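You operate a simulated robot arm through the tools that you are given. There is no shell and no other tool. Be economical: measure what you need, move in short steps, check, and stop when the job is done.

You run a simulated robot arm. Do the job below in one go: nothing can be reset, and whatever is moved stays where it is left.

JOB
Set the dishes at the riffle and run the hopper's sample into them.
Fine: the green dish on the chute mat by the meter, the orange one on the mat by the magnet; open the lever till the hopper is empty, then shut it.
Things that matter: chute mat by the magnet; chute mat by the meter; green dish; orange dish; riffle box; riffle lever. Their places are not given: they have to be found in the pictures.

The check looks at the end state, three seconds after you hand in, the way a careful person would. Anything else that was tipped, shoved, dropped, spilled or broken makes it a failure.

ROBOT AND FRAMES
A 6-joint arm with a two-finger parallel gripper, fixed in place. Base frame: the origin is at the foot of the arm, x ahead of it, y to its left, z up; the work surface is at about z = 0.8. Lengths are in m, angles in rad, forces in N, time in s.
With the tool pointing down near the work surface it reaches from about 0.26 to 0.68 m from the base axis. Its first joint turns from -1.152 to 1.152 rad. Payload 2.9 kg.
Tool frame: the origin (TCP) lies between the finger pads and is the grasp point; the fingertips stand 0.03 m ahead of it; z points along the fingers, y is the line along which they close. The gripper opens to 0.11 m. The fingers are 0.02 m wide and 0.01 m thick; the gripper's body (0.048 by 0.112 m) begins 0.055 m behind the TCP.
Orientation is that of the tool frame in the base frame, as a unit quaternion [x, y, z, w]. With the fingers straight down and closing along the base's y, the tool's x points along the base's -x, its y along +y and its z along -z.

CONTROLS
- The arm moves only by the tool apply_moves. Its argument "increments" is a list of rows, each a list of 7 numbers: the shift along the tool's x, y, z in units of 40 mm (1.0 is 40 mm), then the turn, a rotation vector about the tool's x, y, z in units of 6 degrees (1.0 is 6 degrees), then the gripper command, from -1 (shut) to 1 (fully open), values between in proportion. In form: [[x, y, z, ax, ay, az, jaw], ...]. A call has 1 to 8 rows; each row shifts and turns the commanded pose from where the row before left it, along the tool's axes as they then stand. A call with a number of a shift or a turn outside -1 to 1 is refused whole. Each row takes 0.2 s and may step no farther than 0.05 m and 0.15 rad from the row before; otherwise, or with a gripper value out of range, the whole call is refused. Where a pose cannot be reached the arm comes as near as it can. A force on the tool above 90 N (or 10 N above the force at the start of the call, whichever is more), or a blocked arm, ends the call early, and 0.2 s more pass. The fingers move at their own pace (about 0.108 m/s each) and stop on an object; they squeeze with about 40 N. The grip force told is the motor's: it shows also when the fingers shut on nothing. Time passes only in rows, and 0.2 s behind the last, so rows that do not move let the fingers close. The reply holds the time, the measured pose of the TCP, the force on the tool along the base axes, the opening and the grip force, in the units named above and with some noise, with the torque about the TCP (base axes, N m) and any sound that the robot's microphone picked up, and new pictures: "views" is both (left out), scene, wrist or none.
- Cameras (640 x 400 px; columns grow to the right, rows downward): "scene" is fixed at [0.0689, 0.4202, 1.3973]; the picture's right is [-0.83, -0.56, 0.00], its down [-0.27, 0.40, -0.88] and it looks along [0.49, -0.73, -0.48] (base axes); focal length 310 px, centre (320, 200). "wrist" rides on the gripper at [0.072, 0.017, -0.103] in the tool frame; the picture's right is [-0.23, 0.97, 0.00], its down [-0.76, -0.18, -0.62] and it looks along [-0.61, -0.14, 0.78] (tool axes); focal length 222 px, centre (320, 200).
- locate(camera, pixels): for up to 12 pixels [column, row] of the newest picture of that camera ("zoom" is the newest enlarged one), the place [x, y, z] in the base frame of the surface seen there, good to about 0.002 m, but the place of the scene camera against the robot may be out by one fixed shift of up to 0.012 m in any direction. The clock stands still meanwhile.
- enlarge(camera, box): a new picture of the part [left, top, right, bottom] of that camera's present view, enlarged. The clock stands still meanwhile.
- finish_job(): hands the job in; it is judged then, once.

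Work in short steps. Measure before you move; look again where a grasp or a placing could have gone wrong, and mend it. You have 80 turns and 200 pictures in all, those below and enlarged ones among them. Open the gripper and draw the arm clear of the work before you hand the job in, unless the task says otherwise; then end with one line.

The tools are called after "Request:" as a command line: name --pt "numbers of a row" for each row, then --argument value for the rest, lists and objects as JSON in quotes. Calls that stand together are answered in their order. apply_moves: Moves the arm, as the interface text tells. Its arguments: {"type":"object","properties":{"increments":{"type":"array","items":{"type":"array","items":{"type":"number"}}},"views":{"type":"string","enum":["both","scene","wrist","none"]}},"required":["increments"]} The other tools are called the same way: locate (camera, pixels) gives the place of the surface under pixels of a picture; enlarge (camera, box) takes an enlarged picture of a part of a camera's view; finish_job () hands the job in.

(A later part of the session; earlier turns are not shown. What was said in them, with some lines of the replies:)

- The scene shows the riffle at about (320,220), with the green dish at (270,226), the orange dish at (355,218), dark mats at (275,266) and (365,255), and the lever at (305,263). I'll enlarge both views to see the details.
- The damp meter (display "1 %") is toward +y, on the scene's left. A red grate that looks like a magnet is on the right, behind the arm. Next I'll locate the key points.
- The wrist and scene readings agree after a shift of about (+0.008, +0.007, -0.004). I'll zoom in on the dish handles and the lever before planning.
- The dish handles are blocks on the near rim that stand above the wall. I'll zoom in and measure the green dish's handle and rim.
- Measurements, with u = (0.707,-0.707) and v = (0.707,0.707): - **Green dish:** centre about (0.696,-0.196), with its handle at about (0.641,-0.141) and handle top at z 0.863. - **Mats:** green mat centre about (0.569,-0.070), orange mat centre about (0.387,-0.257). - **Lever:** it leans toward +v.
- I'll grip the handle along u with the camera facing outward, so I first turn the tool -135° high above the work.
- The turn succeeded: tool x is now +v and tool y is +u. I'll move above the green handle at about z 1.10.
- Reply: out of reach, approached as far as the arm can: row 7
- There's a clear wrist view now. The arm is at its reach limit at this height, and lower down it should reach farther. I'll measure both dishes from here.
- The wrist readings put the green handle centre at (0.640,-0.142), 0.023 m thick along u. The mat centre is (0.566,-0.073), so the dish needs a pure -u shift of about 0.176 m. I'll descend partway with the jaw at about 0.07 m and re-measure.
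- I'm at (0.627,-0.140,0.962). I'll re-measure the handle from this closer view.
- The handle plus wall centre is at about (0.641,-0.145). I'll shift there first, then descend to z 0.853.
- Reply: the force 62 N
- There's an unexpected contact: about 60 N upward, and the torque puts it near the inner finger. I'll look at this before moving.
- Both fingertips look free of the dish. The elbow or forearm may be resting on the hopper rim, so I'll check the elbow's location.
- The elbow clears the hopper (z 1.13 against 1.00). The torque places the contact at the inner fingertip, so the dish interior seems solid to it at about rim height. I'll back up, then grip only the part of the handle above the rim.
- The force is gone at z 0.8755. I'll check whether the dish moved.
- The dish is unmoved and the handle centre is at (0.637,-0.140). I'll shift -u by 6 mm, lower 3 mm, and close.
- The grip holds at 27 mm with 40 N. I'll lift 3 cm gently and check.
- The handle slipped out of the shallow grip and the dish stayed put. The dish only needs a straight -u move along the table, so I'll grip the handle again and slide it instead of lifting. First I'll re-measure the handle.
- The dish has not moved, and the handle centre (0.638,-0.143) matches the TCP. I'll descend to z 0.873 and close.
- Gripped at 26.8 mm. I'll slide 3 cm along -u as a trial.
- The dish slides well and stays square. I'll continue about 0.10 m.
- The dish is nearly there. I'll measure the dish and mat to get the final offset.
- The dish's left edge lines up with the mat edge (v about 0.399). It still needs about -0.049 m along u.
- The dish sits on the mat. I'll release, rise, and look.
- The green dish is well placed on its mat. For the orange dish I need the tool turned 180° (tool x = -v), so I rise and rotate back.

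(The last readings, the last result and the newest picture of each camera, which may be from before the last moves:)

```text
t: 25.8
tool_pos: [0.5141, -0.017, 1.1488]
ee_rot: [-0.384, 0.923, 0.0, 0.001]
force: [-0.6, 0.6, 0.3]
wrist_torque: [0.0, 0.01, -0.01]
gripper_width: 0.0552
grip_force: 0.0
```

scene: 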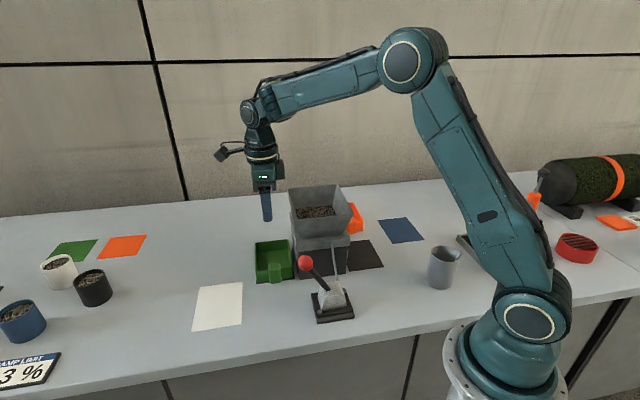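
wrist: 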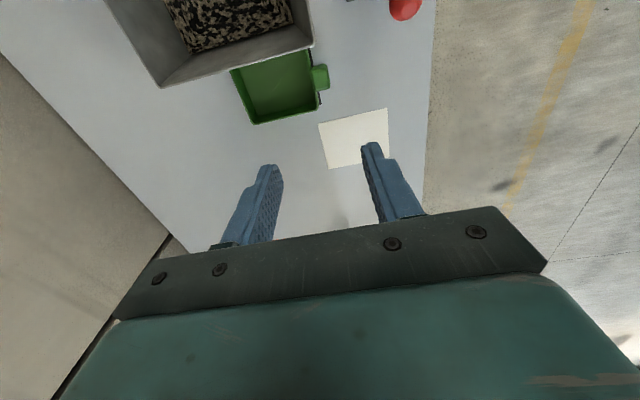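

Tool x is now -v and y is -u. I'll travel over the hopper at z 1.15 to above the orange handle.

Request:
apply_moves --pt "0.79 -0.55 0 0 0 0 0" --pt "0.79 -0.55 0 0 0 0 0" --pt "0.79 -0.55 0 0 0 0 0" --pt "0.79 -0.55 0 0 0 0 0" --pt "0.79 -0.55 0 0 0 0 0" --pt "0.79 -0.55 0 0 0 0 0" --pt "0.79 -0.55 0 0 0 0 0" --pt "0.79 -0.55 0.3 0 0 0 0" --views "both"

```text
t: 27.6
tool_pos: [0.4607, -0.3193, 1.1382]
ee_rot: [-0.383, 0.924, 0.0, -0.001]
force: [0.2, -0.4, 0.4]
wrist_torque: [0.01, -0.04, -0.01]
gripper_width: 0.055
grip_force: 0.1
```

scene: 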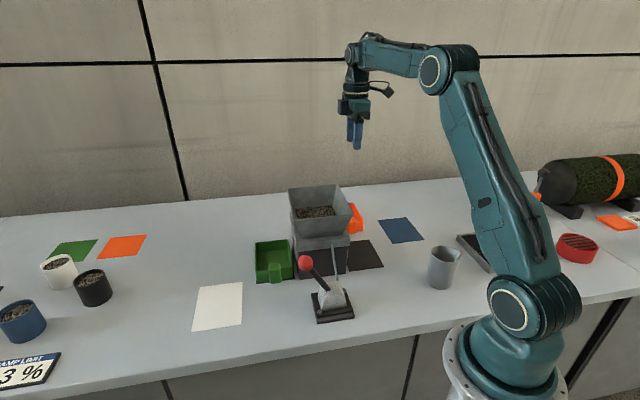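
wrist: 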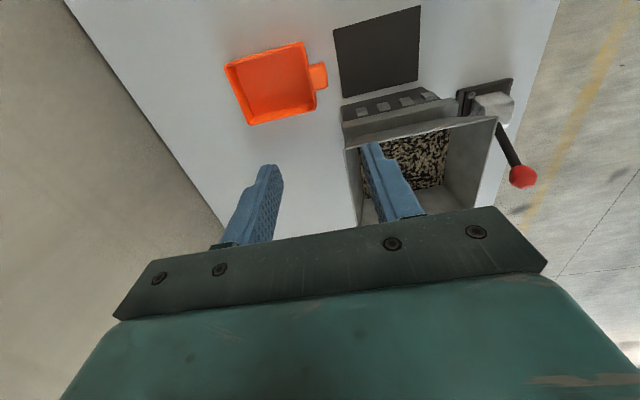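

There's a good view of the orange dish and its mat. I'll measure the dish, the mat and the hopper edge.

Request:
enlarge --camera "wrist" --box '[210, 0, 530, 200]'

Request:
locate --camera "wrist" --pixels '[[312, 66], [325, 65], [315, 87], [327, 86], [320, 77], [226, 65], [303, 43], [250, 124], [317, 107], [334, 28], [419, 7], [419, 78]]'

Request:
locate --camera "wrist" --pixels '[[344, 97], [347, 150], [496, 118], [492, 125], [352, 150], [342, 108], [430, 90], [342, 120], [458, 105], [520, 177], [508, 150], [490, 105]]'

```text
2.00 times, centred on (370, 100) of wrist
```

zoom: 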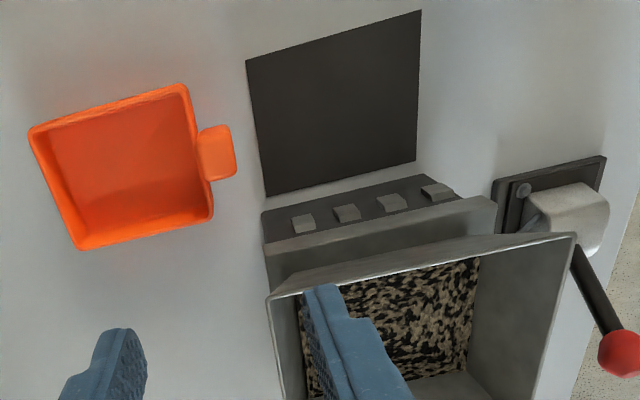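

```text
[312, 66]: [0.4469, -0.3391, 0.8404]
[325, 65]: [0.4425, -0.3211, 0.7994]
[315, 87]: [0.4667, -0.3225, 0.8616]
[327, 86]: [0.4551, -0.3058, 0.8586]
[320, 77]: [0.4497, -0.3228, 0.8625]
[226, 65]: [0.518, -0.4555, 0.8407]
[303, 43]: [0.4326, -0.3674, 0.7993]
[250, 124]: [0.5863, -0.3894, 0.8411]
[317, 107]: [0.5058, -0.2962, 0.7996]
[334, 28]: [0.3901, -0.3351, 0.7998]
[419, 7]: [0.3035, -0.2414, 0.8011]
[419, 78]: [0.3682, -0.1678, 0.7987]
```

```text
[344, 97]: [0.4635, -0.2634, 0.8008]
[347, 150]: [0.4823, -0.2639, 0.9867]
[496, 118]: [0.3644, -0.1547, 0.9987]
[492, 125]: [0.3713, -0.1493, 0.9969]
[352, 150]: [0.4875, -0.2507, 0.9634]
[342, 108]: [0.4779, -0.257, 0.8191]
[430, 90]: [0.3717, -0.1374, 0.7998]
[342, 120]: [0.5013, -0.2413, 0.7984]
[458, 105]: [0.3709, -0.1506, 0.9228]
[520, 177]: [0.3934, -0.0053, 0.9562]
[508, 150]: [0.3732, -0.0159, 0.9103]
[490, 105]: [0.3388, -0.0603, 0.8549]
```

The orange handle centre is at (0.4525,-0.324), and the mat centre is at u 0.448, v 0.0915. The dish v is 0.0917, so it needs a -u slide of about 0.179 m. I'll align and descend to about z 0.92.

Request:
apply_moves --pt "0.22 0.06 0.6 0 0 0 0.1" --pt "0 0 0.9 0 0 0 0.1" --pt "0 0 0.9 0 0 0 0.1" --pt "0 0 0.9 0 0 0 0.1" --pt "0 0 0.9 0 0 0 0.1" --pt "0 0 0.9 0 0 0 0.1" --pt "0 0 0.3 0 0 0 0.1" --pt "0 0 0 0 0 0 0.1" --views "wrist"

Request:
enlarge --camera "wrist" --box '[230, 60, 410, 200]'

```text
t: 29.4
tool_pos: [0.4512, -0.3239, 0.9179]
ee_rot: [-0.382, 0.924, 0.0, 0.0]
force: [0.5, -0.5, -0.4]
wrist_torque: [-0.02, -0.01, 0.0]
gripper_width: 0.0605
grip_force: 0.1
```

wrist: 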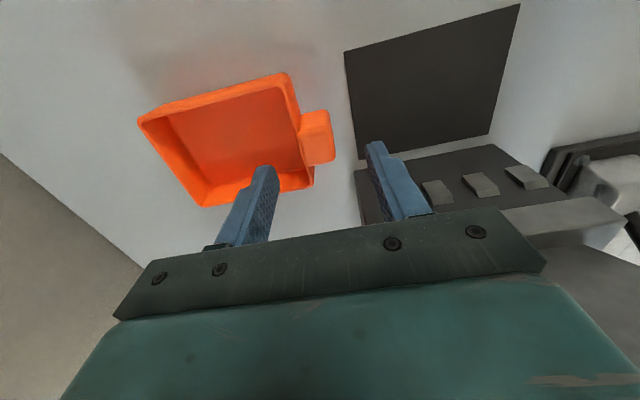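

```text
2.86 times, centred on (320, 130) of wrist
```

zoom: 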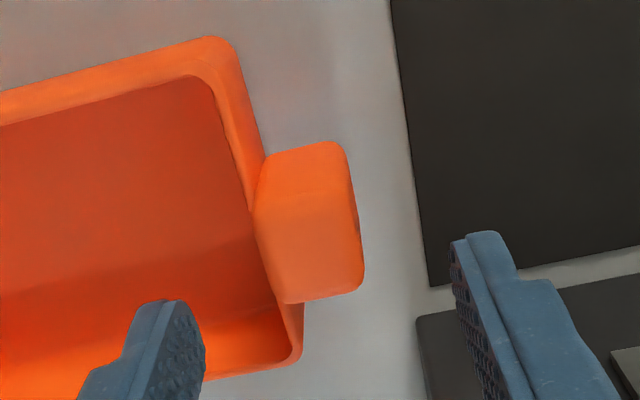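

I'm aligned at (0.451,-0.324,0.918). A quick check of the handle's top corners follows.

Request:
locate --camera "zoom" --pixels '[[262, 218], [350, 205], [355, 285], [292, 295], [305, 250], [320, 160], [205, 60], [290, 345]]'

```text
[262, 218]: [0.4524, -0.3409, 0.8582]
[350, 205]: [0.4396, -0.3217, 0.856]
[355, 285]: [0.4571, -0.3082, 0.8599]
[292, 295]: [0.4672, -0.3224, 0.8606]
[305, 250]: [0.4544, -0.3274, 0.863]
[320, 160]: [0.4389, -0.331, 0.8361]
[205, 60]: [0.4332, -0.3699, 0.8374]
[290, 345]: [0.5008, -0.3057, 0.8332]
```

It's centred within 3 mm. I'll descend to z 0.873 and close.

Request:
apply_moves --pt "-0.05 -0.04 0.6 0 0 0 0.1" --pt "0 0 0.52 0 0 0 0.1" --pt "0 0 0 0 0 0 0.1" --pt "0 0 0 0 0 0 -1" --pt "0 0 0 0 0 0 -1" --pt "0 0 0 0 0 0 -1" --views "wrist"

```text
t: 30.8
tool_pos: [0.4546, -0.323, 0.8745]
ee_rot: [-0.383, 0.924, 0.0, 0.0]
force: [-0.5, 0.3, 0.0]
wrist_torque: [0.05, 0.02, -0.01]
gripper_width: 0.0269
grip_force: 39.9
```

wrist: 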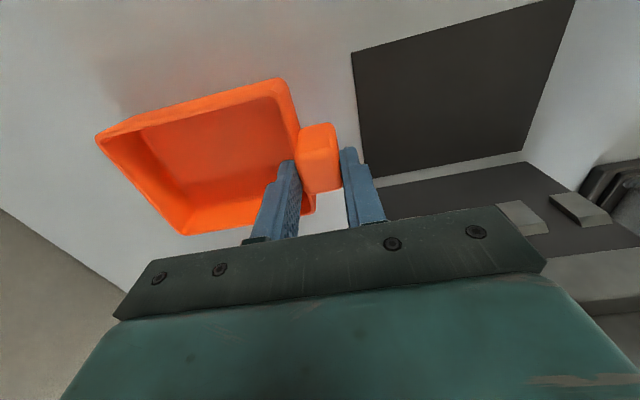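

The orange handle is gripped. I'll slide along -u (tool +y) about 0.11 m.

Request:
apply_moves --pt "0 0.25 0 0 0 0 -1" --pt "0 0.5 0 0 0 0 -1" --pt "0 0.5 0 0 0 0 -1" --pt "0 0.5 0 0 0 0 -1" --pt "0 0.5 0 0 0 0 -1" --pt "0 0.5 0 0 0 0 -1" --pt "0 0 0 0 0 0 -1" --views "both"

```text
t: 32.4
tool_pos: [0.3754, -0.2458, 0.8749]
ee_rot: [-0.383, 0.924, -0.001, 0.001]
force: [1.1, -1.4, 2.2]
wrist_torque: [0.01, -0.12, -0.01]
gripper_width: 0.0269
grip_force: 39.9
```

scene: 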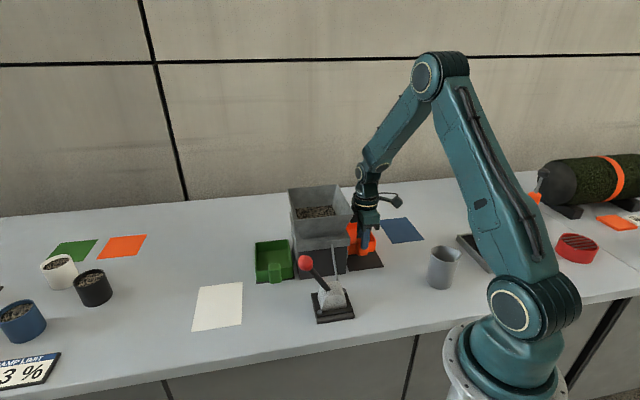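
wrist: 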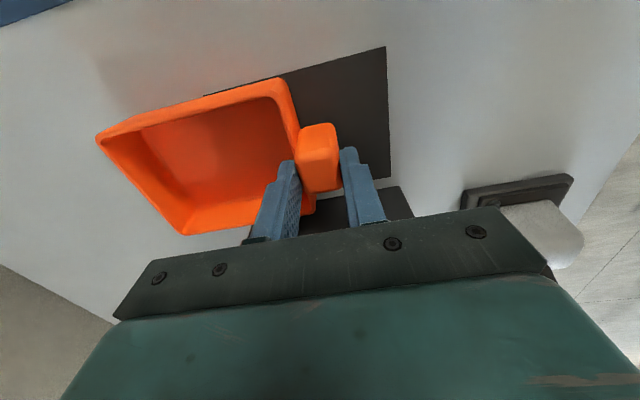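

It's sliding square. I'll measure the remaining offset.

Request:
locate --camera "wrist" --pixels '[[283, 80], [98, 138], [184, 233], [385, 47], [391, 178], [206, 95], [290, 95], [292, 120]]'

```text
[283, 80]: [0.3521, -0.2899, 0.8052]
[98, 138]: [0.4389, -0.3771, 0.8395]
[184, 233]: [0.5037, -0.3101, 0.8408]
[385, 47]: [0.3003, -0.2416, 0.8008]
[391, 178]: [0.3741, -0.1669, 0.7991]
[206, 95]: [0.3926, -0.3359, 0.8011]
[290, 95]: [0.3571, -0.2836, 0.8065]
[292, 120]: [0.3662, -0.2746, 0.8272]
```

The remaining offset is -0.066 m in u and +0.002 m in v. I'll finish the slide.

Request:
apply_moves --pt "-0.01 0.3 0 0 0 0 -1" --pt "-0.02 0.5 0 0 0 0 -1" --pt "-0.02 0.5 0 0 0 0 -1" --pt "0 0.35 0 0 0 0 -1" --pt "0 0 0 0 0 0 -1" --views "both"

```text
t: 33.6
tool_pos: [0.3311, -0.1987, 0.8766]
ee_rot: [-0.383, 0.924, 0.0, 0.001]
force: [0.3, -0.7, -0.4]
wrist_torque: [0.06, 0.02, 0.0]
gripper_width: 0.0271
grip_force: 39.8
```

scene: 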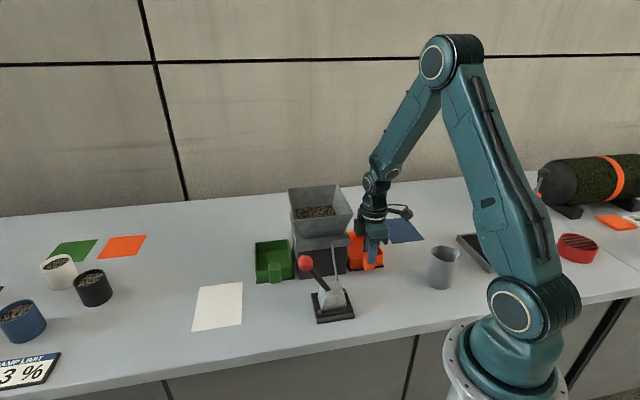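
wrist: 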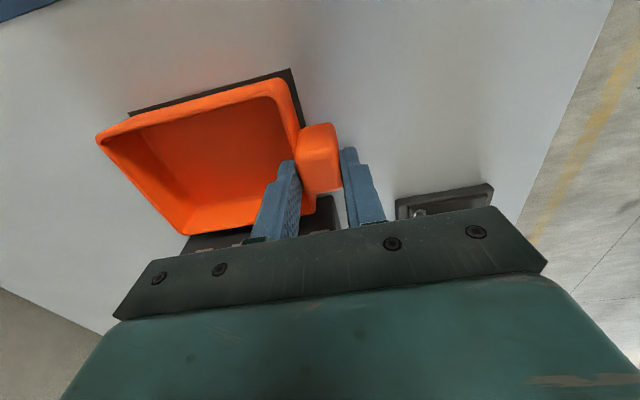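

The dish covers the mat with an even margin. I'll release and rise straight up.

Request:
apply_moves --pt "0 0 0 0 0 0 0" --pt "0 0 0 0 0 0 0" --pt "0 0 -0.5 0 0 0 0" --pt "0 0 -1 0 0 0 0" --pt "0 0 -1 0 0 0 0" --pt "0 0 -1 0 0 0 0" --pt "0 0 -1 0 0 0 0" --pt "0 0 0 0 0 0 0" --views "both"

Request:
enlarge --camera "scene" --box '[230, 190, 400, 330]'

```text
t: 35.4
tool_pos: [0.3315, -0.1995, 1.0615]
ee_rot: [-0.382, 0.924, 0.0, 0.001]
force: [-0.6, 0.0, 0.0]
wrist_torque: [0.0, 0.01, -0.02]
gripper_width: 0.0548
grip_force: 0.2
```

scene: 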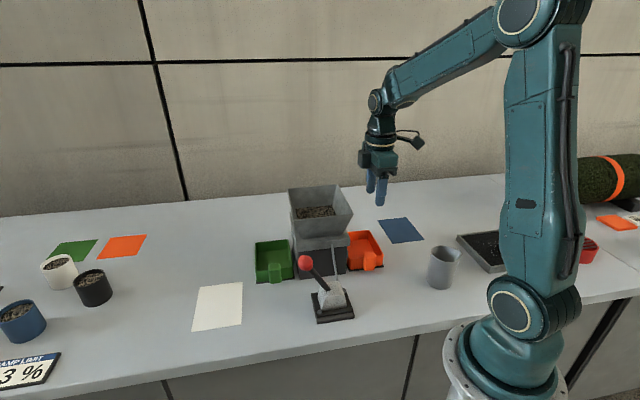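
wrist: 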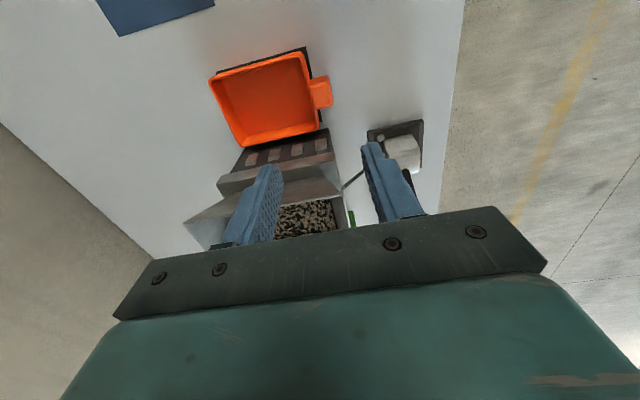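

```text
2.86 times, centred on (315, 260) of scene
```

zoom: 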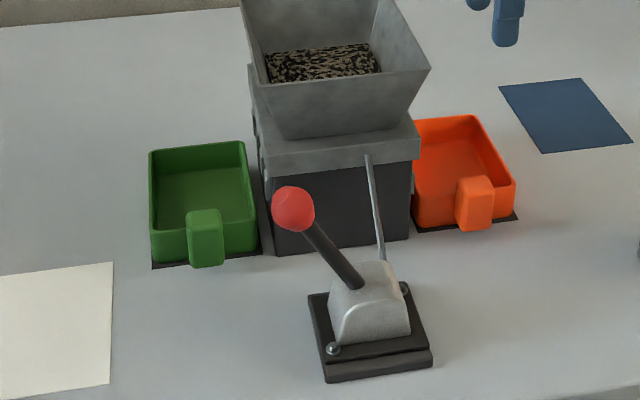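

Both dishes are seated on their mats. Next is the lever: its knob is near (0.389,0.010,0.955), leaning toward +v with its hinge along u. I'll rotate the tool so the fingers close along v (tool x = -u).

Request:
apply_moves --pt "0 0 -0.4 0 0 1 0" --pt "0 0 -0.4 0 0 1 0" --pt "0 0 0 0 0 1 0" --pt "0 0 0 0 0 1 0" --pt "0 0 0 0 0 1 0" --pt "0 0 0 0 0 1 0" --pt "0 0 0 0 0 1 0" --pt "0 0 0 0 0 1 0" --views "none"

Request:
apply_moves --pt "0 0 0 0 0 1 0" --pt "0 0 0 0 0 1 0" --pt "0 0 0 0 0 1 0" --pt "0 0 0 0 0 1 0" --pt "0 0 0 0 0 1 0" --pt "0 0 0 0 0 1 0" --pt "0 0 0 0 0 1 0" --pt "0 0 0 0 0 0 0" --views "wrist"

```text
t: 37.2
tool_pos: [0.3309, -0.1979, 1.0881]
ee_rot: [0.027, 1.0, 0.001, 0.0]
force: [0.4, 0.2, -0.1]
wrist_torque: [0.04, 0.01, 0.03]
gripper_width: 0.0549
grip_force: 0.1
```

```text
t: 39.0
tool_pos: [0.331, -0.1979, 1.0883]
ee_rot: [0.384, 0.923, 0.0, 0.001]
force: [-0.1, 0.3, 0.7]
wrist_torque: [0.0, -0.04, 0.01]
gripper_width: 0.0552
grip_force: 0.1
```

wrist: 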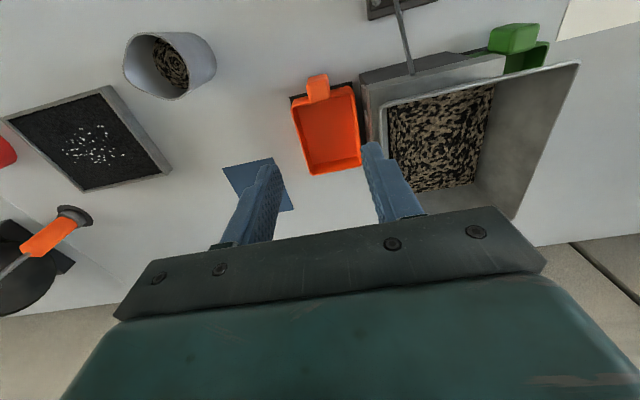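

I'll travel to above the knob, staying above the hopper at z 1.09.

Request:
apply_moves --pt "0.53 0.94 0 0 0 0 0" --pt "0.53 0.94 0 0 0 0 0" --pt "0.53 0.94 0 0 0 0 0" --pt "0.53 0.94 0 0 0 0 0" --pt "0.53 0.94 0 0 0 0 0" --pt "0 0 0 0 0 0 0.1" --views "both"

Request:
enlarge --camera "wrist" --box '[220, 0, 440, 200]'

```text
t: 40.4
tool_pos: [0.3898, 0.0085, 1.0872]
ee_rot: [0.383, 0.924, -0.001, 0.0]
force: [0.6, -0.1, 0.4]
wrist_torque: [0.04, 0.02, -0.01]
gripper_width: 0.0602
grip_force: 0.1
```

scene: 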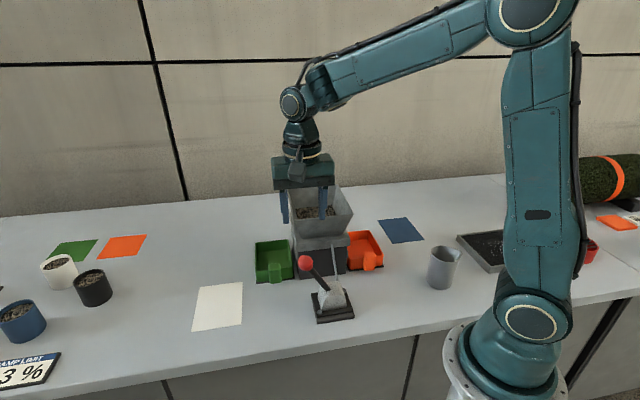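
wrist: 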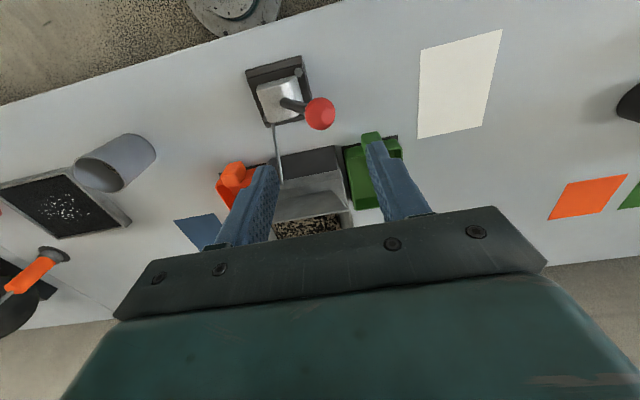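

```text
2.00 times, centred on (330, 100) of wrist
```

zoom: 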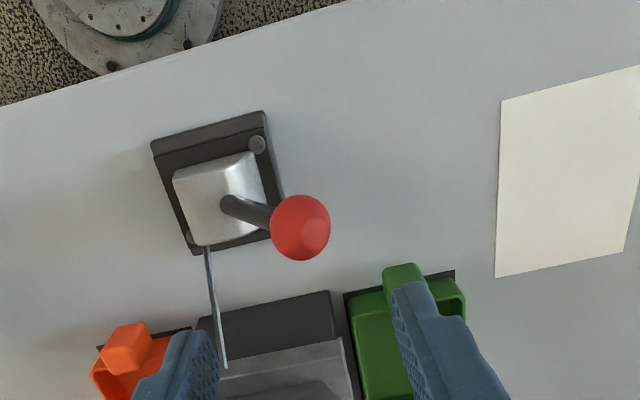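

Request:
locate --camera "zoom" --pixels '[[300, 222], [275, 225], [327, 230], [300, 198], [300, 257], [230, 205], [255, 215], [180, 180], [255, 155], [192, 240], [265, 190], [215, 175]]'

```text
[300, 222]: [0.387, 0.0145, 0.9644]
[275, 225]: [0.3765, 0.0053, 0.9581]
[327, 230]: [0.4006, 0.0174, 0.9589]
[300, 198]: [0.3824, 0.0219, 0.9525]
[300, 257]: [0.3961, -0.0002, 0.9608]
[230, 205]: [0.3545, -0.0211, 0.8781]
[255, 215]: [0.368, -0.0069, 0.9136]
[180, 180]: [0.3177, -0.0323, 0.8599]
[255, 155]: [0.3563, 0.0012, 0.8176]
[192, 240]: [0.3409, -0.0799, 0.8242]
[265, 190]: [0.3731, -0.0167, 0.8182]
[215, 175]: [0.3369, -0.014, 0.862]
```

The knob centre is at about (0.389,0.010,0.953) with a radius of about 17 mm. I'll descend so the open fingers straddle it.

Request:
apply_moves --pt "0 0 0.8 0 0 0 0.2" --pt "0 0 0.8 0 0 0 0.2" --pt "0 0 0.8 0 0 0 0.2" --pt "0 0 0.8 0 0 0 0.2" --pt "0 0 0.1 0 0 0 0.2" --pt "0 0 0 0 0 0 0.2" --views "both"

Request:
enlarge --camera "scene" --box '[250, 190, 400, 330]'

```text
t: 41.8
tool_pos: [0.389, 0.0087, 0.9571]
ee_rot: [0.382, 0.924, 0.0, 0.0]
force: [1.3, 0.5, -0.2]
wrist_torque: [0.0, 0.0, 0.03]
gripper_width: 0.0661
grip_force: 0.2
```

scene: 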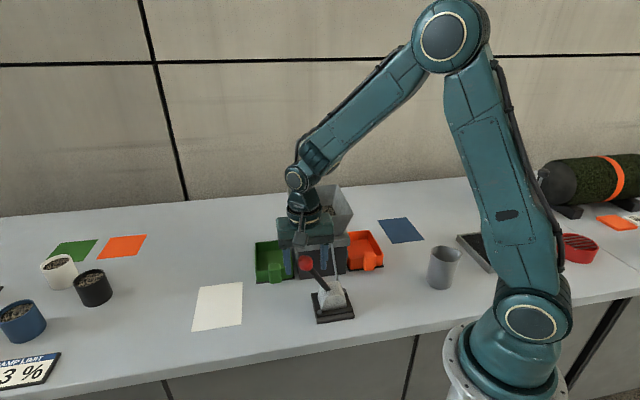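
wrist: 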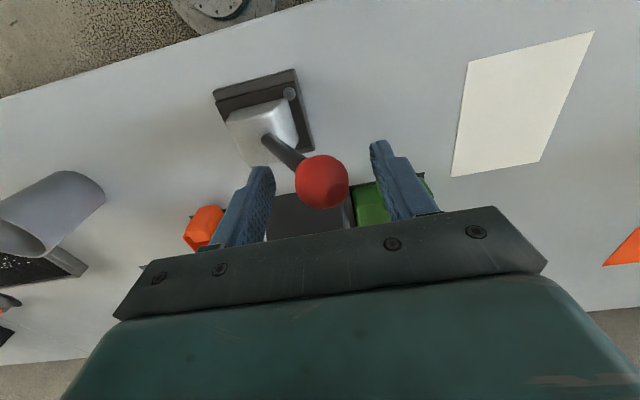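

```text
2.86 times, centred on (325, 260) of scene
```

zoom: 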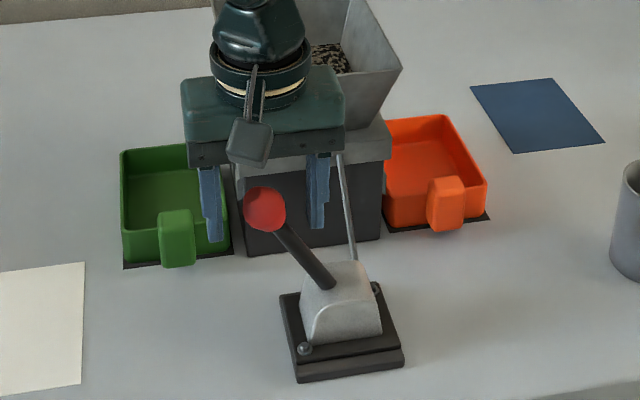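

The knob sits between the fingers. I'll push toward -v (tool -y) in steps and watch the force.

Request:
apply_moves --pt "0 -0.3 0 0 0 0 0.2" --pt "0 -0.3 0 0 0 0 0.2" --pt "0 -0.3 -0.05 0 0 0 0.2" --pt "0 -0.3 -0.05 0 0 0 0.2" --pt "0 -0.3 -0.05 0 0 0 0.2" --pt "0 0 0 0 0 0 0.2" --views "both"

```text
t: 43.2
tool_pos: [0.3473, -0.0314, 0.9616]
ee_rot: [0.383, 0.924, 0.0, -0.001]
force: [0.4, -0.9, 0.6]
wrist_torque: [-0.03, 0.01, 0.02]
gripper_width: 0.0664
grip_force: 0.1
```

scene: 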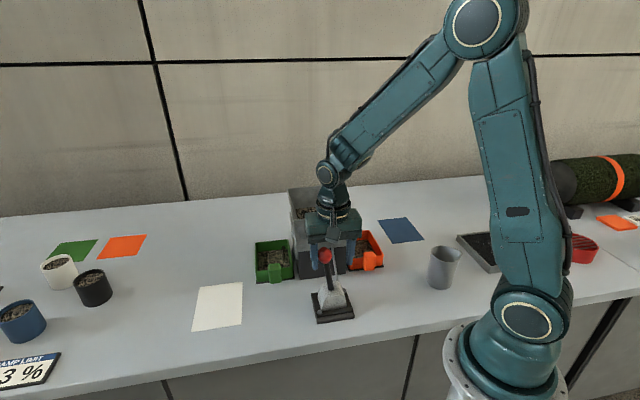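
wrist: 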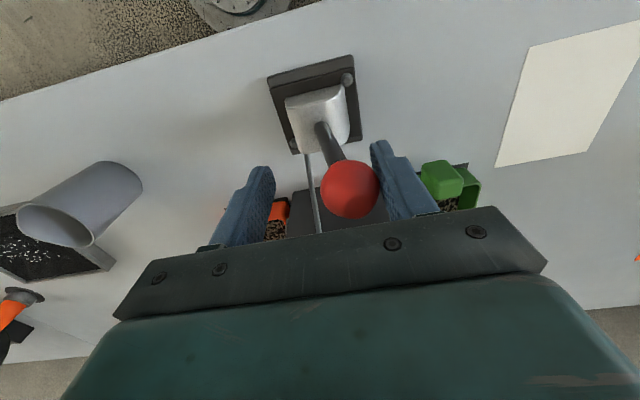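

The lever is nearly upright and material has reached both dishes. I'll keep pushing to open it fully.

Request:
apply_moves --pt "0 -0.3 0 0 0 0 0.2" --pt "0 -0.3 0 0 0 0 0.2" --pt "0 -0.3 0.05 0 0 0 0.2" --pt "0 -0.3 0.05 0 0 0 0.2" --pt "0 0 0 0 0 0 0.2" --views "both"

Request:
enlarge --camera "scene" --box '[250, 180, 400, 330]'

```text
t: 44.4
tool_pos: [0.3138, -0.067, 0.9586]
ee_rot: [0.383, 0.924, -0.001, 0.0]
force: [1.0, -0.2, 0.1]
wrist_torque: [0.0, 0.02, 0.0]
gripper_width: 0.0661
grip_force: 0.9
```

scene: 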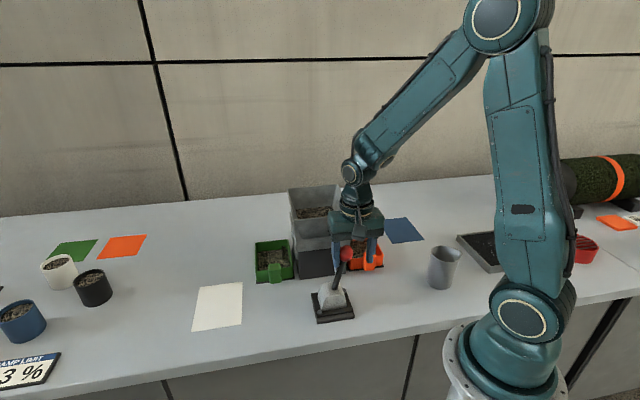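
wrist: 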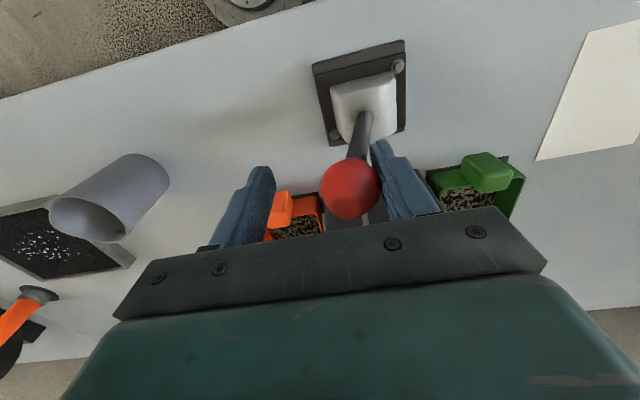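

```text
2.67 times, centred on (325, 255) of scene
```

zoom: 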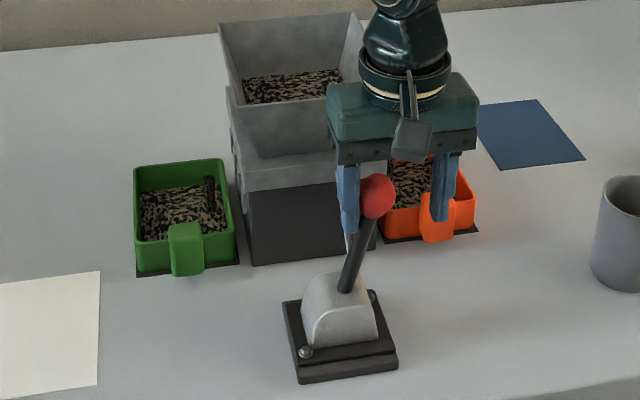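

It's flowing evenly, and the knob is now past vertical. I'll push a little more toward the stop, then wait.

Request:
apply_moves --pt "0 -0.25 0.05 0 0 0 0.2" --pt "0 -0.25 0.08 0 0 0 0.2" --pt "0 -0.25 0.1 0 0 0 0.2" --pt "0 0 0 0 0 0 0.2" --pt "0 0 0 0 0 0 0.2" --pt "0 0 0 0 0 0 0.2" --pt "0 0 0 0 0 0 0.2" --views "scene"

Request:
enlarge --camera "scene" --box '[250, 180, 400, 330]'

```text
t: 46.0
tool_pos: [0.2931, -0.087, 0.9496]
ee_rot: [0.383, 0.924, 0.0, 0.002]
force: [8.5, 8.4, 15.7]
wrist_torque: [0.66, -0.66, 0.0]
gripper_width: 0.0721
grip_force: 6.2
```

scene: 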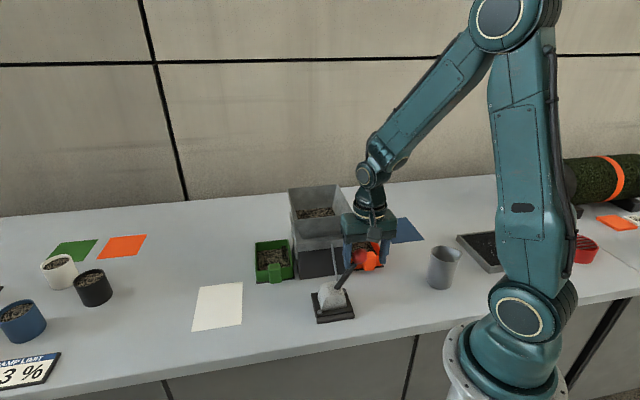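

```text
2.67 times, centred on (325, 255) of scene
```

zoom: 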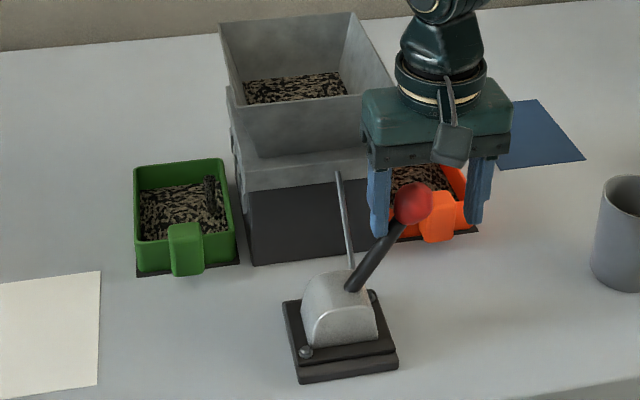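

The lever is at its stop (about 20 N). I'll ease off a few mm and wait, watching the hopper level.

Request:
apply_moves --pt "0 0.12 0 0 0 0 0.2" --pt "0 0 0 0 0 0 0.2" --pt "0 0 0 0 0 0 0.2" --pt "0 0 0 0 0 0 0.2" --pt "0 0 0 0 0 0 0.2" --pt "0 0 0 0 0 0 0.2" --pt "0 0 0 0 0 0 0.2" --pt "0 0 0 0 0 0 0.2" --views "both"

Request:
enlarge --camera "scene" --box '[250, 180, 400, 330]'

```text
t: 47.8
tool_pos: [0.2939, -0.0848, 0.9503]
ee_rot: [0.382, 0.924, 0.001, 0.0]
force: [1.7, 5.1, 1.5]
wrist_torque: [0.15, -0.08, 0.1]
gripper_width: 0.0683
grip_force: 2.2
```

scene: 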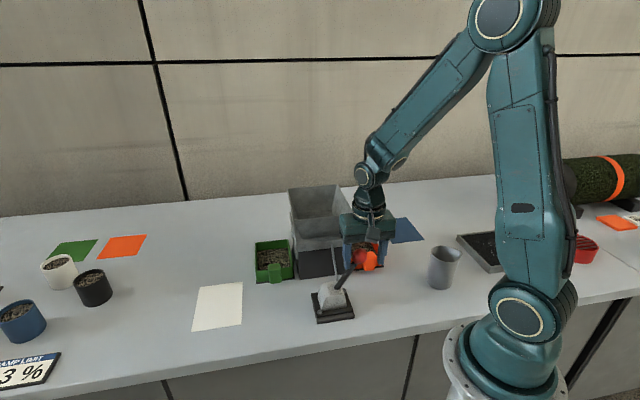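
wrist: 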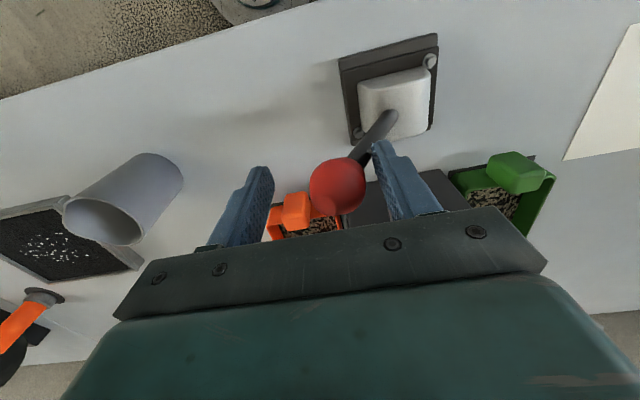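

```text
2.67 times, centred on (325, 255) of scene
```

zoom: 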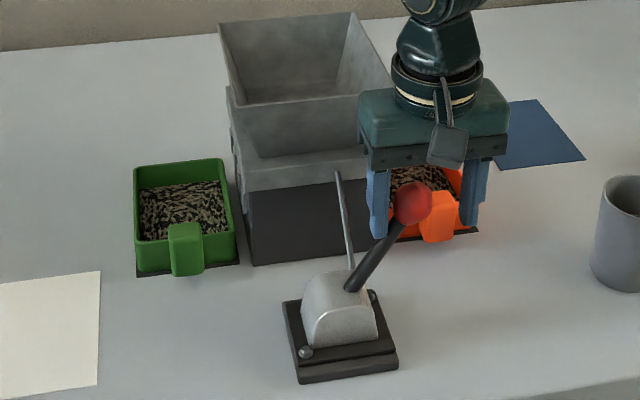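

The hopper is empty and both dishes are filled. I'll zoom to verify the hopper before shutting.

Request:
enlarge --camera "scene" --box '[280, 175, 360, 235]'

Request:
apply_moves --pt "0 0 0 0 0 0 0.2" --pt "0 0 0 0 0 0 0.2" --pt "0 0.4 0 0 0 0 0.2" --pt "0 0.4 -0.1 0 0 0 0.2" --pt "0 0.4 -0.1 0 0 0 0.2" --pt "0 0.4 -0.1 0 0 0 0.2" --pt "0 0.4 0 0 0 0 0.2" --pt "0 0.4 0 0 0 0 0.2" --views "scene"

```text
6.67 times, centred on (320, 205) of scene
```

zoom: 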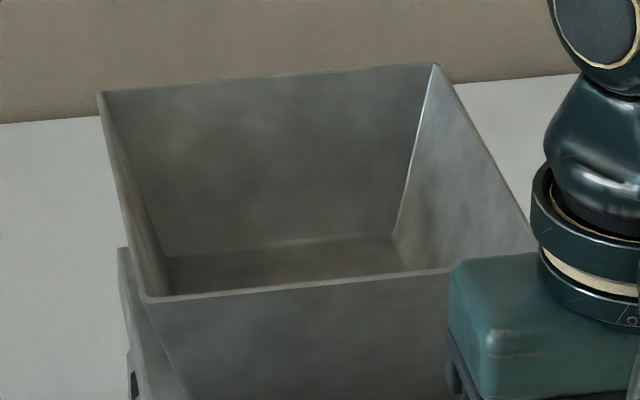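

```text
t: 49.6
tool_pos: [0.3631, -0.0148, 0.9627]
ee_rot: [0.383, 0.924, 0.0, 0.0]
force: [-0.4, 0.4, 0.1]
wrist_torque: [0.03, 0.0, -0.02]
gripper_width: 0.0666
grip_force: 0.7
```

scene: 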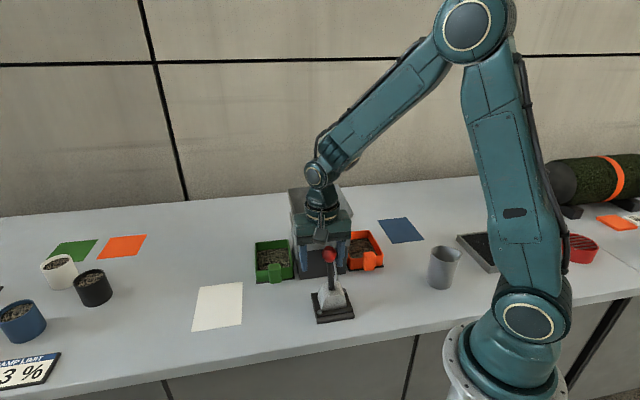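

The lever is coming back. I need another 0.05 m or so toward +v to reach the shut stop.

Request:
apply_moves --pt "0 0.35 0.05 0 0 0 0.2" --pt "0 0.35 0.08 0 0 0 0.2" --pt "0 0.3 0.1 0 0 0 0.2" --pt "0 0.2 0.05 0 0 0 0.2" --pt "0 0 0 0 0 0 0.2" --views "both"

Request:
enlarge --camera "scene" --box '[250, 180, 400, 330]'

```text
t: 50.8
tool_pos: [0.3967, 0.0173, 0.9503]
ee_rot: [0.383, 0.924, -0.002, 0.0]
force: [-7.0, -5.8, 11.2]
wrist_torque: [-0.42, 0.54, -0.12]
gripper_width: 0.0707
grip_force: 5.1
```

scene: 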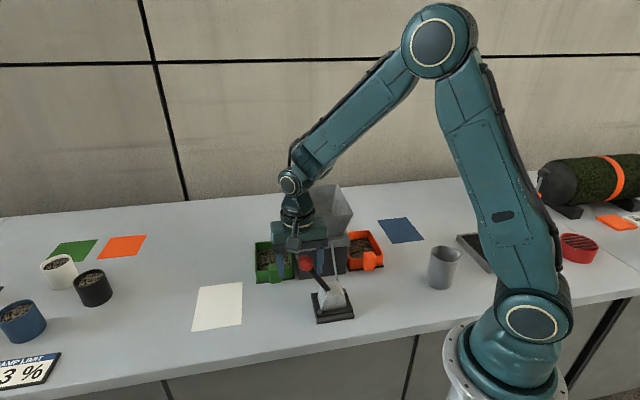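
wrist: 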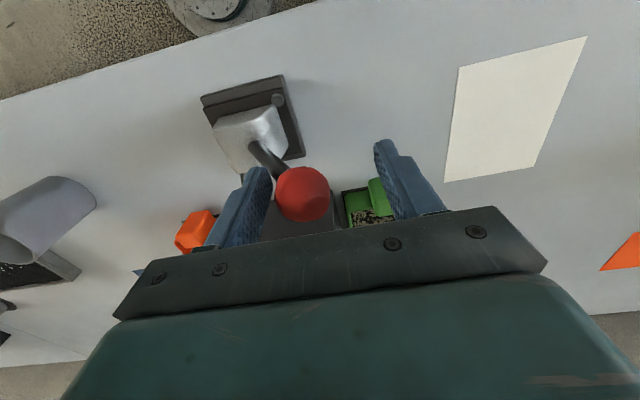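

```text
2.67 times, centred on (325, 255) of scene
```

zoom: 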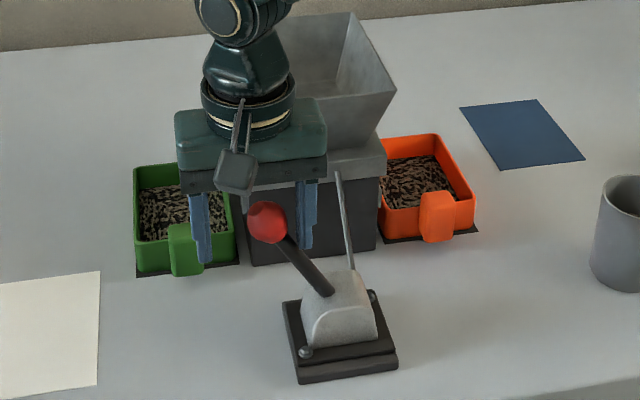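

The lever is back at its shut stop, with the knob at (305,263) as at the start. I'll centre off the knob and rise clear.

Request:
apply_moves --pt "0 -0.35 0 0 0 0 0.2" --pt "0 0 -0.5 0 0 0 0.3" --pt "0 0 -1 0 0 0 0.3" --pt "0 0 -1 0 0 0 0.5" --pt "0 0 -1 0 0 0 1" --pt "0 0 -1 0 0 0 1" --pt "0 0 -1 0 0 0 1" --pt "0 0 -1 0 0 0 1" --views "both"

Request:
enlarge --camera "scene" --box '[250, 180, 400, 330]'

Request:
enlarge --camera "wrist" --box '[180, 60, 460, 240]'

```text
t: 52.6
tool_pos: [0.3864, 0.0069, 1.2108]
ee_rot: [0.382, 0.924, -0.001, 0.001]
force: [-0.4, 0.0, -0.4]
wrist_torque: [-0.01, 0.04, 0.03]
gripper_width: 0.1101
grip_force: 0.0
```

scene: 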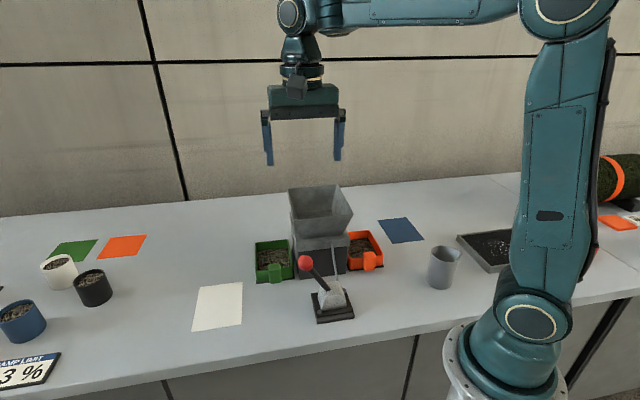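
wrist: 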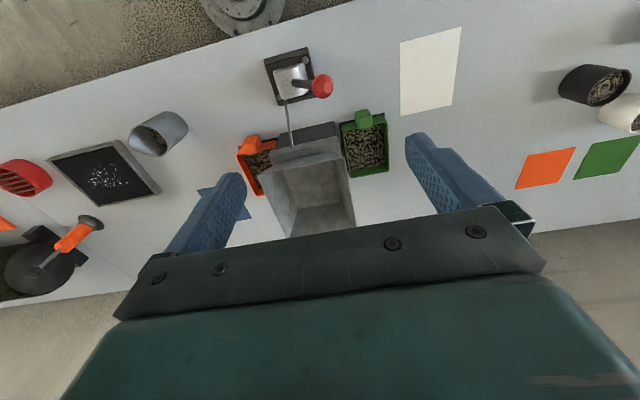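

```text
2.67 times, centred on (325, 255) of scene
```

zoom: 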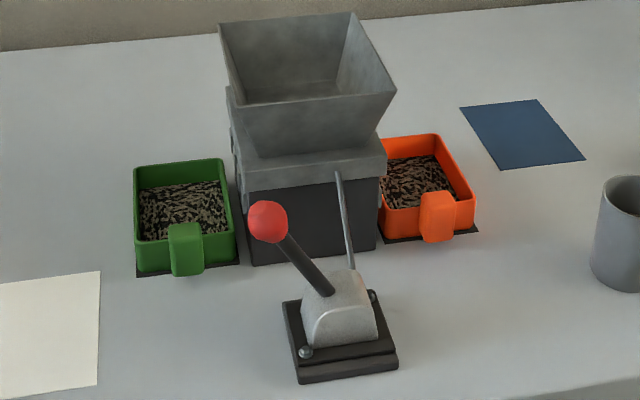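

```text
2.22 times, centred on (320, 150) of wrist
```

zoom: 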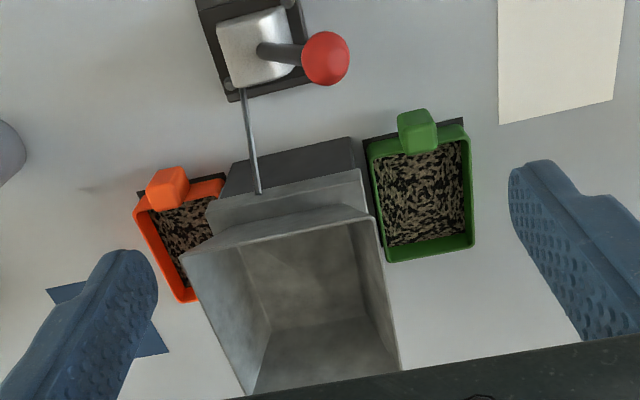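

The hopper is empty, both dishes are filled and sit on their mats, the lever is shut, nothing is spilled, and the arm is clear. I'm handing in.

Request:
finish_job

```text
The job is handed in.
```

Job handed in: the green dish is on the mat by the meter and the orange dish on the mat by the magnet. Both hold sample, the hopper is empty, and the lever is shut.
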